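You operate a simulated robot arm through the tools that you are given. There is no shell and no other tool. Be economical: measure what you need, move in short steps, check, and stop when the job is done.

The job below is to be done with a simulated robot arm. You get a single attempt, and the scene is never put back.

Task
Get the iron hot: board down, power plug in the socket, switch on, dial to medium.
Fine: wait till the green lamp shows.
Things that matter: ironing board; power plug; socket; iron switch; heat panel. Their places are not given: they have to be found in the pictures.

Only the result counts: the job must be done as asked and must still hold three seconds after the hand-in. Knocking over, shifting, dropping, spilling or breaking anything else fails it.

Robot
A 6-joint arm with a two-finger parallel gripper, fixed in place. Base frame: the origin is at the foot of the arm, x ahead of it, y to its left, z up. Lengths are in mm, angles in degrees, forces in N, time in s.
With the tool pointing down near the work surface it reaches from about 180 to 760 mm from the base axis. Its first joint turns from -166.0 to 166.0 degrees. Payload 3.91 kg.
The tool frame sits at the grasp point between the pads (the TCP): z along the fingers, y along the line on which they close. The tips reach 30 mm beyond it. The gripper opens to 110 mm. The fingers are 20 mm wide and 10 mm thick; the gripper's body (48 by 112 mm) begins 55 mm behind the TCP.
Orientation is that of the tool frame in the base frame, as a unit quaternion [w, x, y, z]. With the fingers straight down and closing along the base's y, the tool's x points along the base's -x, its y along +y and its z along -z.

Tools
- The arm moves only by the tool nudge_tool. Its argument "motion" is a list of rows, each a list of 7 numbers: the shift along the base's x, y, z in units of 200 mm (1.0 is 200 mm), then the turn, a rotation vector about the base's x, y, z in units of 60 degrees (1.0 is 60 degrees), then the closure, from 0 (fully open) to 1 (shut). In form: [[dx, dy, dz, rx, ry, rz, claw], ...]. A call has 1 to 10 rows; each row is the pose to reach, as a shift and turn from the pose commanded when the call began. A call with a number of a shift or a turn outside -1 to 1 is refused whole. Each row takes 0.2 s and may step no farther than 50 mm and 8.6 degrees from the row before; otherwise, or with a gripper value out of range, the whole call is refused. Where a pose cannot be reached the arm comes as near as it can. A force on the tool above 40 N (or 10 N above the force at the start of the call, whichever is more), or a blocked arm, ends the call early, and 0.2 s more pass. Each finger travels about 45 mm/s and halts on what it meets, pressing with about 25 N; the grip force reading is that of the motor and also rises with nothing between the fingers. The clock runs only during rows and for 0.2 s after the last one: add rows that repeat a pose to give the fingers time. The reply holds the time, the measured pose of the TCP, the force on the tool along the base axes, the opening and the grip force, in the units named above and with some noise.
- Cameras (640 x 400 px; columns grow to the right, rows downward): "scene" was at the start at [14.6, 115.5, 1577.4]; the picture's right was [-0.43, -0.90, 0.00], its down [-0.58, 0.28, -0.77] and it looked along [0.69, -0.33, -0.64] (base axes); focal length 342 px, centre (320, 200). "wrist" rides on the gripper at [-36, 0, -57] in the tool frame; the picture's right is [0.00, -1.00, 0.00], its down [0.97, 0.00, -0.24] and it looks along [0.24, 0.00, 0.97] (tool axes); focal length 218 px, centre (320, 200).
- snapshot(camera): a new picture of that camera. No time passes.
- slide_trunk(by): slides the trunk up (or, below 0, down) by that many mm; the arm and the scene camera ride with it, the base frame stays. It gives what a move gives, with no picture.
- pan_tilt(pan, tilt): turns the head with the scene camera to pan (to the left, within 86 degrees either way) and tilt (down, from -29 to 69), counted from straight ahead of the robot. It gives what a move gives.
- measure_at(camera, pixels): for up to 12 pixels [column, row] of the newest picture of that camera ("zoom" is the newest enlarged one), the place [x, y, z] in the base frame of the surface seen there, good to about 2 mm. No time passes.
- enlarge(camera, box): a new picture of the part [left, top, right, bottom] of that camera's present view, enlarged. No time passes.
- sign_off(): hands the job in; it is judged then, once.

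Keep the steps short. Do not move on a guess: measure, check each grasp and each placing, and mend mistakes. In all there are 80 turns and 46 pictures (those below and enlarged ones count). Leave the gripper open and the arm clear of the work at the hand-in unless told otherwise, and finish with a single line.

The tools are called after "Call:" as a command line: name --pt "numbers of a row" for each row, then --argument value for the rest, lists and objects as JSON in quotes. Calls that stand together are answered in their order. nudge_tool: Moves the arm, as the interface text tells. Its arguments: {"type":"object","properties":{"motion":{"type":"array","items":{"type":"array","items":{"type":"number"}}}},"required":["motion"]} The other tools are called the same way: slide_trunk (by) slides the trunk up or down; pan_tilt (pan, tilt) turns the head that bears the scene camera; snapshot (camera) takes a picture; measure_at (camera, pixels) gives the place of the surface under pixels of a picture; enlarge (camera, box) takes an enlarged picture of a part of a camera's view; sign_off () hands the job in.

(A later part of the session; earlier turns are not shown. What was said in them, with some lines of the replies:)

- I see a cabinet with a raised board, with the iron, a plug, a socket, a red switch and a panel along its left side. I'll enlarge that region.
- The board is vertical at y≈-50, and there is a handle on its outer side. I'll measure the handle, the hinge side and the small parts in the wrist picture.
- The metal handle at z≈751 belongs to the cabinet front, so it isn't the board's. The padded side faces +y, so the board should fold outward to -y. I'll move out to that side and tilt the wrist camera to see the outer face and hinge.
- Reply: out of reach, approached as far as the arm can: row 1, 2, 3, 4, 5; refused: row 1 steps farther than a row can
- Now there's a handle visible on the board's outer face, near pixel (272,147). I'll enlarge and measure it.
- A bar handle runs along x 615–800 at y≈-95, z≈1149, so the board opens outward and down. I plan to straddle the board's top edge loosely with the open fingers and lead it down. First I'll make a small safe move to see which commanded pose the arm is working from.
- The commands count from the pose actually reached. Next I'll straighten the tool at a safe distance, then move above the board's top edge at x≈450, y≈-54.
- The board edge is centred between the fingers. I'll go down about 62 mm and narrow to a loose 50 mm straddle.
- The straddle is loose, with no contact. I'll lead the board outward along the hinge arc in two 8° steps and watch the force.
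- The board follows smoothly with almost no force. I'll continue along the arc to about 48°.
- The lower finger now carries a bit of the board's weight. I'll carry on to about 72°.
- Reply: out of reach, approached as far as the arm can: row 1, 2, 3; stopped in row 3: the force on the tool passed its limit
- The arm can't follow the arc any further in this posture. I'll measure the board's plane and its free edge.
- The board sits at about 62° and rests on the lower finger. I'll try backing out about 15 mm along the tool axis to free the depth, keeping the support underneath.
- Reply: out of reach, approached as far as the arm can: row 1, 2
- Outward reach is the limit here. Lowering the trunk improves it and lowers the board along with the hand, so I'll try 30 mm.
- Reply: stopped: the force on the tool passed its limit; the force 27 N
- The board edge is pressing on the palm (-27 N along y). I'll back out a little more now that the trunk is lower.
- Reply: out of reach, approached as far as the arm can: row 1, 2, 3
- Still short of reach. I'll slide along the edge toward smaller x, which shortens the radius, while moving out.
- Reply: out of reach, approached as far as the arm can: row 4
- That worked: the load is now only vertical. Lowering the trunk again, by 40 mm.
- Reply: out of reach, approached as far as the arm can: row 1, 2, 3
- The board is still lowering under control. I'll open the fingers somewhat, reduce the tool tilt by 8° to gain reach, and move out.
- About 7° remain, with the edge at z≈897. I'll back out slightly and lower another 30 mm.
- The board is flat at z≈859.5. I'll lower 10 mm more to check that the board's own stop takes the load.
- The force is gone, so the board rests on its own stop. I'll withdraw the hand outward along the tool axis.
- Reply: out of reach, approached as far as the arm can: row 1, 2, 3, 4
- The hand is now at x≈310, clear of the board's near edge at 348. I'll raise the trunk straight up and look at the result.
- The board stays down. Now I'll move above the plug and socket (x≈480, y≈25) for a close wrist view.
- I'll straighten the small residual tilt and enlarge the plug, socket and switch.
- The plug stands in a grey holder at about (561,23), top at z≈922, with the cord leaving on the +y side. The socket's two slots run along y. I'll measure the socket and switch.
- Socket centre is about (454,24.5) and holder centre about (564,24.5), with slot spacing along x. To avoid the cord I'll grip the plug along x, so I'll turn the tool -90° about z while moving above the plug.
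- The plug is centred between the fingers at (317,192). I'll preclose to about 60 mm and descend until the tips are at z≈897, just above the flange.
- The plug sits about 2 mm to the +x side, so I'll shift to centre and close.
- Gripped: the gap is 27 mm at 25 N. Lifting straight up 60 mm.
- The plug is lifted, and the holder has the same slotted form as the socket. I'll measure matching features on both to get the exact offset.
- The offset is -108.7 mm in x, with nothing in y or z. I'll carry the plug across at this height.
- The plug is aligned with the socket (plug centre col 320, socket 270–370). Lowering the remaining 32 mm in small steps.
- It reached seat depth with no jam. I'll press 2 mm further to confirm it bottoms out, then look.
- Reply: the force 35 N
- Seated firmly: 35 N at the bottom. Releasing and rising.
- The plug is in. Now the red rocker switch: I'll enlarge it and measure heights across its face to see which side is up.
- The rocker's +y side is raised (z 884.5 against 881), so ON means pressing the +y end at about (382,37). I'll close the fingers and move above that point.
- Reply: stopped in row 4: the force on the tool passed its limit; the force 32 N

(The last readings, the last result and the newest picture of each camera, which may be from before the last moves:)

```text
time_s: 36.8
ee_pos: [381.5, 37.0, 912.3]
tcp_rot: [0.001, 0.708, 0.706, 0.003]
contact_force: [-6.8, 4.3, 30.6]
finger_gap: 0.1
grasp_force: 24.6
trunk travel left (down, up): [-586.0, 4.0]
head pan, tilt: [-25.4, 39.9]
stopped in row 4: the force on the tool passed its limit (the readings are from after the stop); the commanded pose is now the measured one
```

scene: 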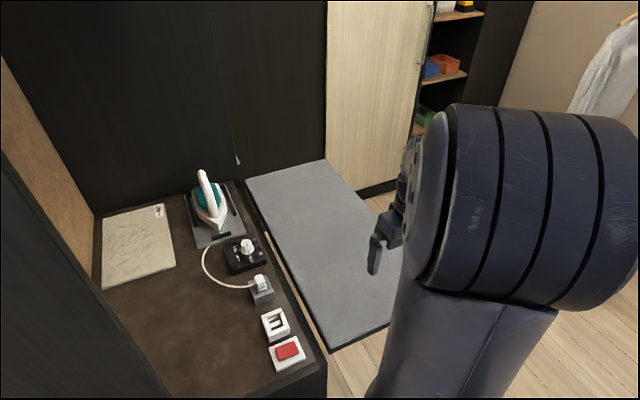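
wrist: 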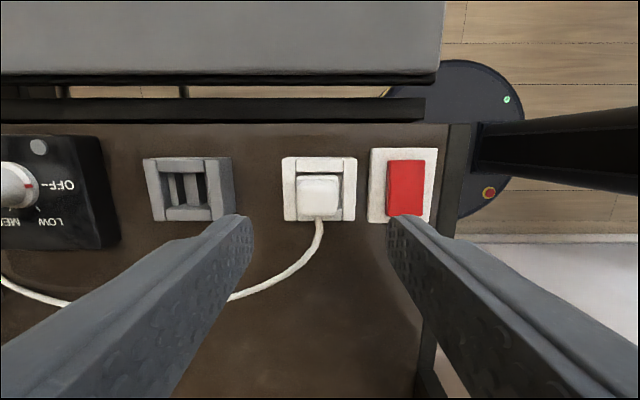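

Contact with force at tip z≈882. I'll rise and check the rocker's tilt.

Call:
nudge_tool --pt "0 0 0.1 0 0 0 1" --pt "0 0 0.3 0 0 0 1" --pt "0.2 0.1 0.5 0 0 0 1" --pt "0.4 0.1 0.6 0 0 0 1"

Call:
enlarge --camera "wrist" --box '[360, 100, 480, 220]'

Call:
enlarge --camera "scene" --box '[180, 200, 340, 380]'

```text
refused: row 3 steps farther than a row can; nothing moved
```

```text
3.33 times, centred on (420, 160) of wrist
```

zoom: 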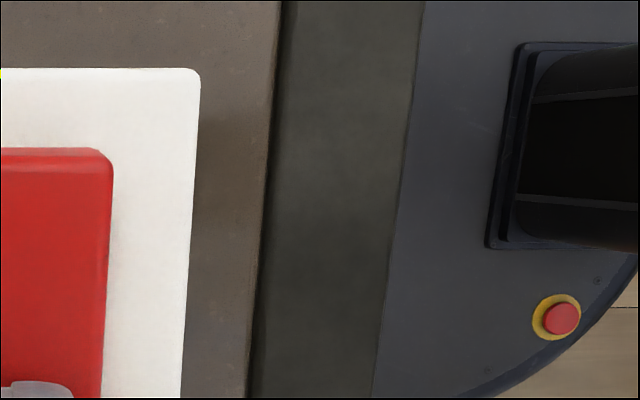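

```text
2.22 times, centred on (260, 290) of scene
```

zoom: 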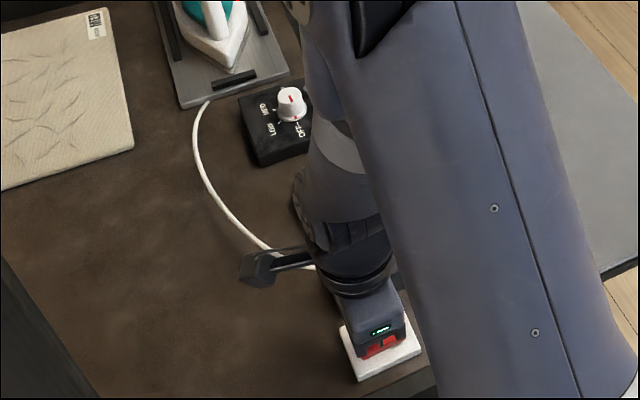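

The near (-y) edge of the rocker now looks raised. I'll rise with smaller steps and re-measure.

Call:
nudge_tool --pt "0 0 0.1 0 0 0 1" --pt "0 0 0.3 0 0 0 1" --pt "0.1 0 0.45 0 0 0 1" --pt "0.3 0 0.5 0 0 0 0.8" --pt "0.5 0 0.5 0 0 0 0.6" --pt "0.7 0 0.5 0 0 0 0.5" --pt "0.9 0 0.5 0 0 0 0.5"

Call:
snapshot --camera "wrist"

```text
time_s: 38.4
ee_pos: [562.9, 37.1, 1010.6]
tcp_rot: [0.001, 0.708, 0.707, 0.002]
contact_force: [0.6, 0.1, 0.2]
finger_gap: 54.7
grasp_force: 0.2
trunk travel left (down, up): [-586.0, 4.0]
head pan, tilt: [-25.4, 39.9]
```

```text
13 pictures are left
```

wrist: 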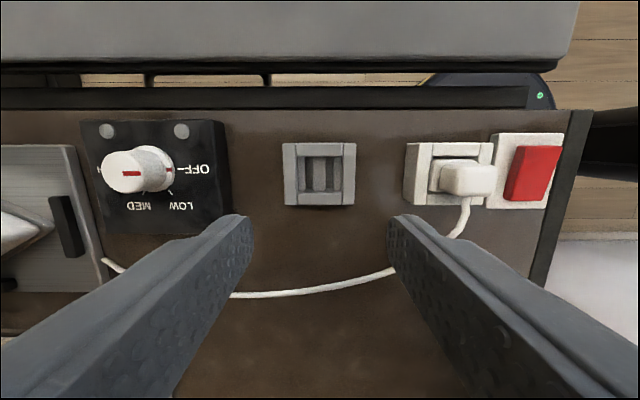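

Call:
measure_at --camera "wrist" --pixels '[[537, 153], [535, 163], [533, 173], [530, 183], [527, 195], [130, 168], [160, 165], [106, 130], [181, 131], [192, 168], [174, 206], [136, 205]]'

Call:
enlarge --camera "wrist" --box '[75, 110, 240, 245]'

```text
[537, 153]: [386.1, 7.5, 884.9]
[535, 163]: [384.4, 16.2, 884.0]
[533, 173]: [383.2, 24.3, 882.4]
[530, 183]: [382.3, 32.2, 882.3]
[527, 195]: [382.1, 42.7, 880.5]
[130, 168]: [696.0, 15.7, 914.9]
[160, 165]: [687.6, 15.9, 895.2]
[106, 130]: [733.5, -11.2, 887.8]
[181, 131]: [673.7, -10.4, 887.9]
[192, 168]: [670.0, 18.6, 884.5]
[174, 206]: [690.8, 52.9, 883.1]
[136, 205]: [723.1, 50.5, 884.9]
```

```text
2.96 times, centred on (158, 178) of wrist
```

zoom: 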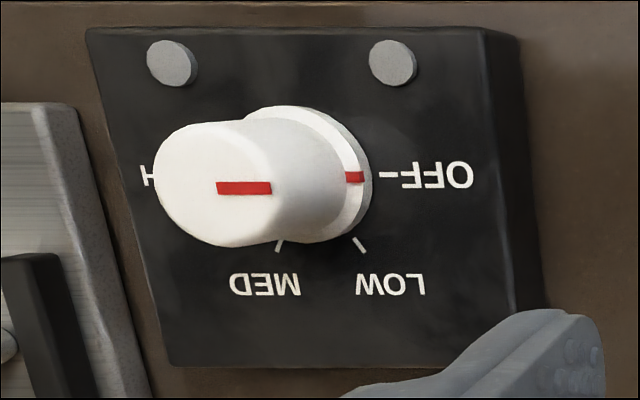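

The switch flipped: its -y side is now the high one. The dial's marker points at OFF (-x), with ticks for LOW and MED round the +y side. I'll measure the ticks and the knob's axis.

Call:
measure_at --camera "zoom" --pixels '[[358, 245], [280, 246], [389, 175], [148, 178], [265, 290], [390, 285], [244, 188], [175, 185], [240, 135], [225, 235], [353, 178], [345, 120]]'

```text
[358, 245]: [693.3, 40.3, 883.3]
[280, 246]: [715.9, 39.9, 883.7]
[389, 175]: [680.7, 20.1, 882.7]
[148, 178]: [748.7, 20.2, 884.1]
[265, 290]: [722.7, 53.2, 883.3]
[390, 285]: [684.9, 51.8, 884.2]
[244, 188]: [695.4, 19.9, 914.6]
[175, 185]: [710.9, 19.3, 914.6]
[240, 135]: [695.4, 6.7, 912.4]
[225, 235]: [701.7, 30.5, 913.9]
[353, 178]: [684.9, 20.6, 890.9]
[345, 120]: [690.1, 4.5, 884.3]
```

The knob axis is at (704.6,20), and the ticks OFF/LOW/MED sit 60° apart, so MED is a -120° turn (clockwise from above). I'll pre-turn the tool +120° to leave room, moving above the knob.

Call:
nudge_tool --pt "0.1 -0.01 0.05 0 0 0.142 0.5" --pt "0.2 -0.02 0.1 0 0 0.284 0.5" --pt "0.3 -0.03 0.1 0 0 0.426 0.5" --pt "0.4 -0.04 0.1 0 0 0.568 0.5" --pt "0.5 -0.06 0.1 0 0 0.71 0.5" --pt "0.6 -0.08 0.1 0 0 0.852 0.5" --pt "0.7085 -0.0855 0.1 0 0 0.994 0.5"

Call:
nudge_tool --pt "0 0 0 0 0 0.142 0.5" --pt "0 0 0 0 0 0.284 0.5" --pt "0 0 0 0 0 0.426 0.5" --pt "0 0 0 0 0 0.568 0.5" --pt "0 0 0 0 0 0.71 0.5" --pt "0 0 0 0 0 0.852 0.5" --pt "0 0 0 0 0 0.994 0.5"

Call:
snapshot --camera "wrist"

```text
time_s: 40.0
ee_pos: [704.6, 21.3, 1031.1]
tcp_rot: [-0.001, 0.262, 0.965, 0.002]
contact_force: [0.1, -0.8, 0.0]
finger_gap: 55.0
grasp_force: 0.1
trunk travel left (down, up): [-586.0, 4.0]
head pan, tilt: [-25.4, 39.9]
```

```text
time_s: 41.6
ee_pos: [704.4, 19.5, 1030.0]
tcp_rot: [-0.002, -0.255, 0.967, 0.001]
contact_force: [0.7, 0.4, 1.0]
finger_gap: 54.9
grasp_force: 0.1
trunk travel left (down, up): [-586.0, 4.0]
head pan, tilt: [-25.4, 39.9]
```

```text
11 pictures are left
```

wrist: 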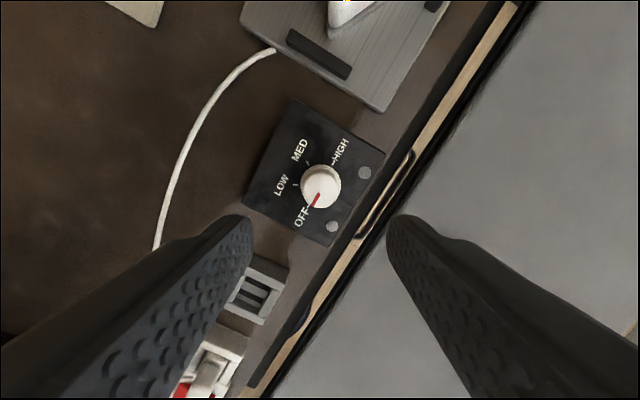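

The knob is centred (col 321). Descending until the tips are at z≈895 around it.

Call:
nudge_tool --pt "0 0 -0.15 0 0 0 0.5" --pt "0 0 -0.3 0 0 0 0.5" --pt "0 0 -0.42 0 0 0 0.5" --pt "0 0 -0.525 0 0 0 0.5"

Call:
nudge_tool --pt "0 0 0 0 0 0 0.65" --pt "0 0 0 0 0 0 0.9" --pt "0 0 0 0 0 0 0.9" --pt "0 0 0 0 0 0 0.9" --pt "0 0 0 0 0 0 0.9"

Call:
snapshot --camera "wrist"

```text
time_s: 42.6
ee_pos: [704.3, 19.1, 926.2]
tcp_rot: [-0.002, -0.253, 0.968, 0.001]
contact_force: [-0.1, -0.3, -0.3]
finger_gap: 54.7
grasp_force: 0.2
trunk travel left (down, up): [-586.0, 4.0]
head pan, tilt: [-25.4, 39.9]
```

```text
time_s: 43.8
ee_pos: [704.1, 19.0, 925.6]
tcp_rot: [-0.003, -0.252, 0.968, 0.001]
contact_force: [-0.6, 1.3, -3.6]
finger_gap: 30.7
grasp_force: 46.0
trunk travel left (down, up): [-586.0, 4.0]
head pan, tilt: [-25.4, 39.9]
```

```text
10 pictures are left
```

wrist: 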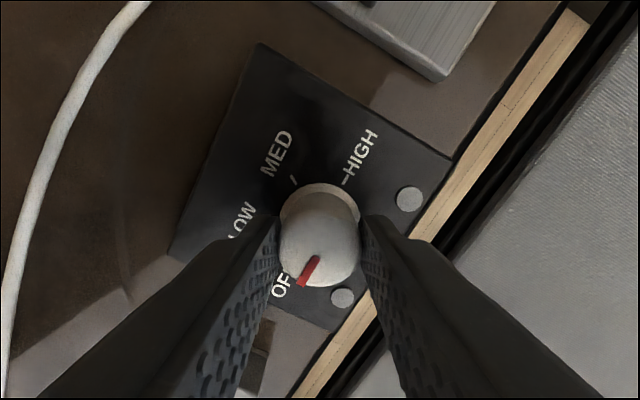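

The knob is gripped at 30.7 mm. Turning -60° first.

Call:
nudge_tool --pt "0 0 0 0 0 -0.125 0.9" --pt "0 0 0 0 0 -0.25 0.9" --pt "0 0 0 0 0 -0.375 0.9" --pt "0 0 0 0 0 -0.5 0.9" --pt "0 0 0 0 0 -0.625 0.9" --pt "0 0 0 0 0 -0.75 0.9" --pt "0 0 0 0 0 -0.875 0.9" --pt "0 0 0 0 0 -1 0.9"

Call:
nudge_tool --pt "0 0 0 0 0 -0.125 0.9" --pt "0 0 0 0 0 -0.25 0.9" --pt "0 0 0 0 0 -0.375 0.9" --pt "0 0 0 0 0 -0.5 0.9" --pt "0 0 0 0 0 -0.625 0.9" --pt "0 0 0 0 0 -0.75 0.9" --pt "0 0 0 0 0 -0.875 0.9" --pt "0 0 0 0 0 -1 0.9"

Call:
snapshot --camera "wrist"

```text
time_s: 45.6
ee_pos: [704.6, 18.6, 926.1]
tcp_rot: [0.0, 0.267, 0.964, 0.002]
contact_force: [-2.4, 0.7, -2.9]
finger_gap: 30.4
grasp_force: 45.1
trunk travel left (down, up): [-586.0, 4.0]
head pan, tilt: [-25.4, 39.9]
```

```text
time_s: 47.4
ee_pos: [704.3, 20.5, 925.6]
tcp_rot: [0.0, 0.712, 0.702, 0.003]
contact_force: [-2.8, 6.0, -5.7]
finger_gap: 30.8
grasp_force: 44.7
trunk travel left (down, up): [-586.0, 4.0]
head pan, tilt: [-25.4, 39.9]
```

```text
9 pictures are left
```

wrist: 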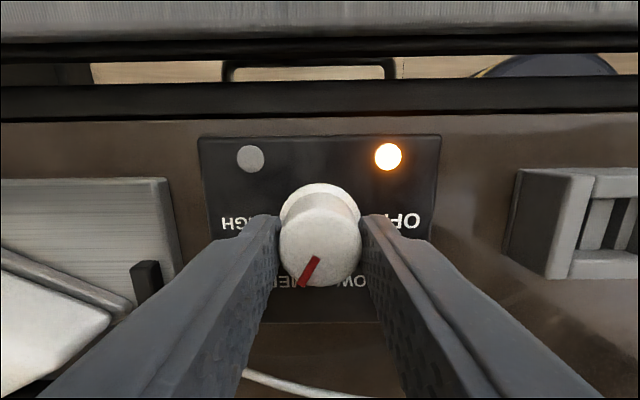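

The orange lamp is lit, so it's heating, and the marker points toward MED. Releasing, rising and moving clear.

Call:
nudge_tool --pt "0 0 0 0 0 0 0.7" --pt "0 0 0 0 0 0 0.4" --pt "0 0 0 0 0 0 0.4" --pt "0 0 0.2 0 0 0 0.3" --pt "0 0 0.4 0 0 0 0.2" --pt "0 0 0.55 0 0 0 0" --pt "0 -0.1 0.6 0 0 0 0"

Call:
enlarge --camera "wrist" --box '[220, 130, 420, 270]'

```text
time_s: 49.0
ee_pos: [704.4, 0.1, 1046.8]
tcp_rot: [0.0, 0.712, 0.702, 0.002]
contact_force: [1.0, 0.1, -0.4]
finger_gap: 110.0
grasp_force: 0.2
trunk travel left (down, up): [-586.0, 4.0]
head pan, tilt: [-25.4, 39.9]
```

```text
2.86 times, centred on (320, 200) of wrist
```

zoom: 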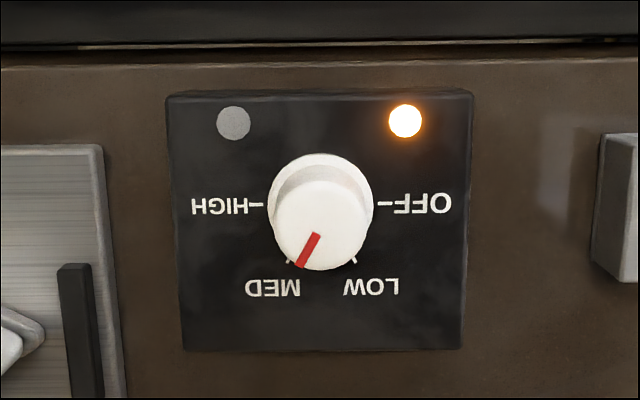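

The dial is on MED. Now I'll wait for the green lamp, holding still.

Call:
nudge_tool --pt "0 0 0 0 0 0 0" --pt "0 0 0 0 0 0 0" --pt "0 0 0 0 0 0 0" --pt "0 0 0 0 0 0 0" --pt "0 0 0 0 0 0 0" --pt "0 0 0 0 0 0 0" --pt "0 0 0 0 0 0 0" --pt "0 0 0 0 0 0 0" --pt "0 0 0 0 0 0 0" --pt "0 0 0 0 0 0 0"

Call:
nudge_tool --pt "0 0 0 0 0 0 0" --pt "0 0 0 0 0 0 0" --pt "0 0 0 0 0 0 0" --pt "0 0 0 0 0 0 0" --pt "0 0 0 0 0 0 0" --pt "0 0 0 0 0 0 0" --pt "0 0 0 0 0 0 0" --pt "0 0 0 0 0 0 0" --pt "0 0 0 0 0 0 0" --pt "0 0 0 0 0 0 0"

Call:
snapshot --camera "wrist"

```text
time_s: 51.2
ee_pos: [705.0, -0.1, 1046.7]
tcp_rot: [0.0, 0.712, 0.702, 0.002]
contact_force: [0.7, -0.1, 0.2]
finger_gap: 110.0
grasp_force: 0.1
trunk travel left (down, up): [-586.0, 4.0]
head pan, tilt: [-25.4, 39.9]
```

```text
time_s: 53.4
ee_pos: [704.2, -1.0, 1047.0]
tcp_rot: [0.001, 0.713, 0.702, 0.002]
contact_force: [0.6, 0.3, 0.6]
finger_gap: 109.9
grasp_force: 0.1
trunk travel left (down, up): [-586.0, 4.0]
head pan, tilt: [-25.4, 39.9]
```

```text
7 pictures are left
```

wrist: 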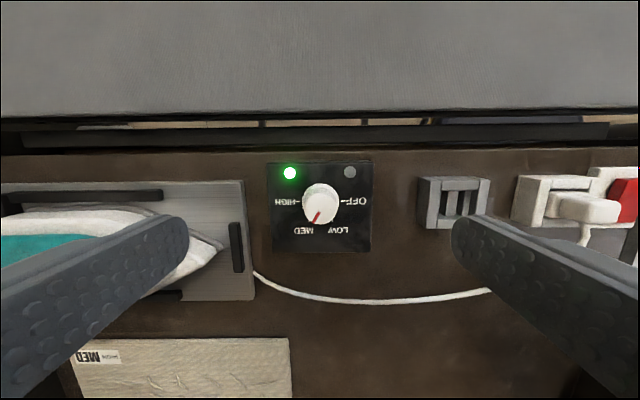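

The green lamp is on. I'll lift the arm further clear and do a last scene check.

Call:
nudge_tool --pt "-0.2 0 0.1 0 0 0 0" --pt "-0.4 0 0.2 0 0 0 0" --pt "-0.6 0 0.3 0 0 0 0"

Call:
snapshot --camera "scene"

Call:
snapshot --camera "wrist"

```text
time_s: 54.2
ee_pos: [581.8, -0.1, 1107.9]
tcp_rot: [0.001, 0.712, 0.703, 0.003]
contact_force: [0.6, 0.0, -0.3]
finger_gap: 110.3
grasp_force: 0.0
trunk travel left (down, up): [-586.0, 4.0]
head pan, tilt: [-25.4, 39.9]
```

```text
6 pictures are left
```

scene: 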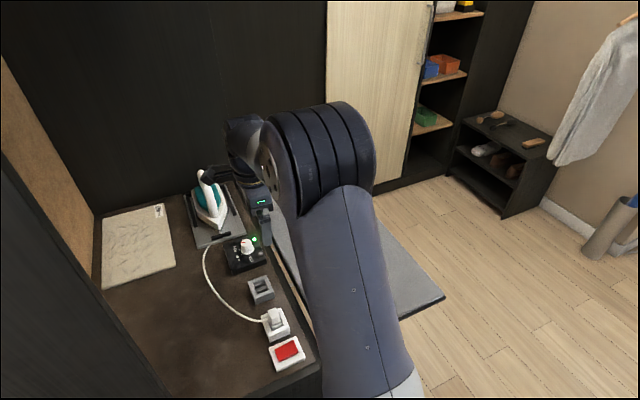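

```text
5 pictures are left
```

wrist: 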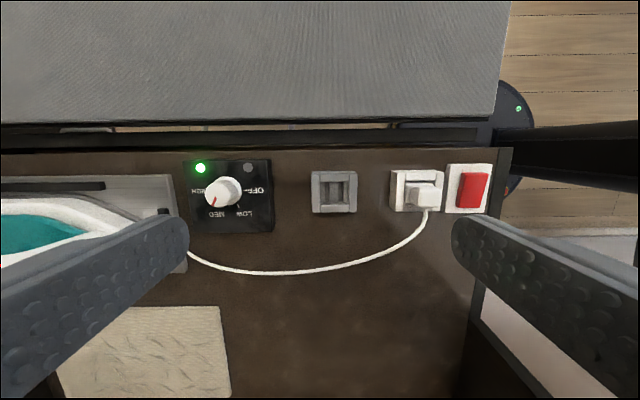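

The board is down, the plug is in, the switch is on, the dial is at MED and the green lamp is lit. The gripper is open and the arm is clear, so I'm handing in.

Call:
sign_off

```text
The job is handed in.
```

The ironing board is down, the plug is in the socket, the switch is on, the dial is at medium, and the green lamp was lit at hand-in.
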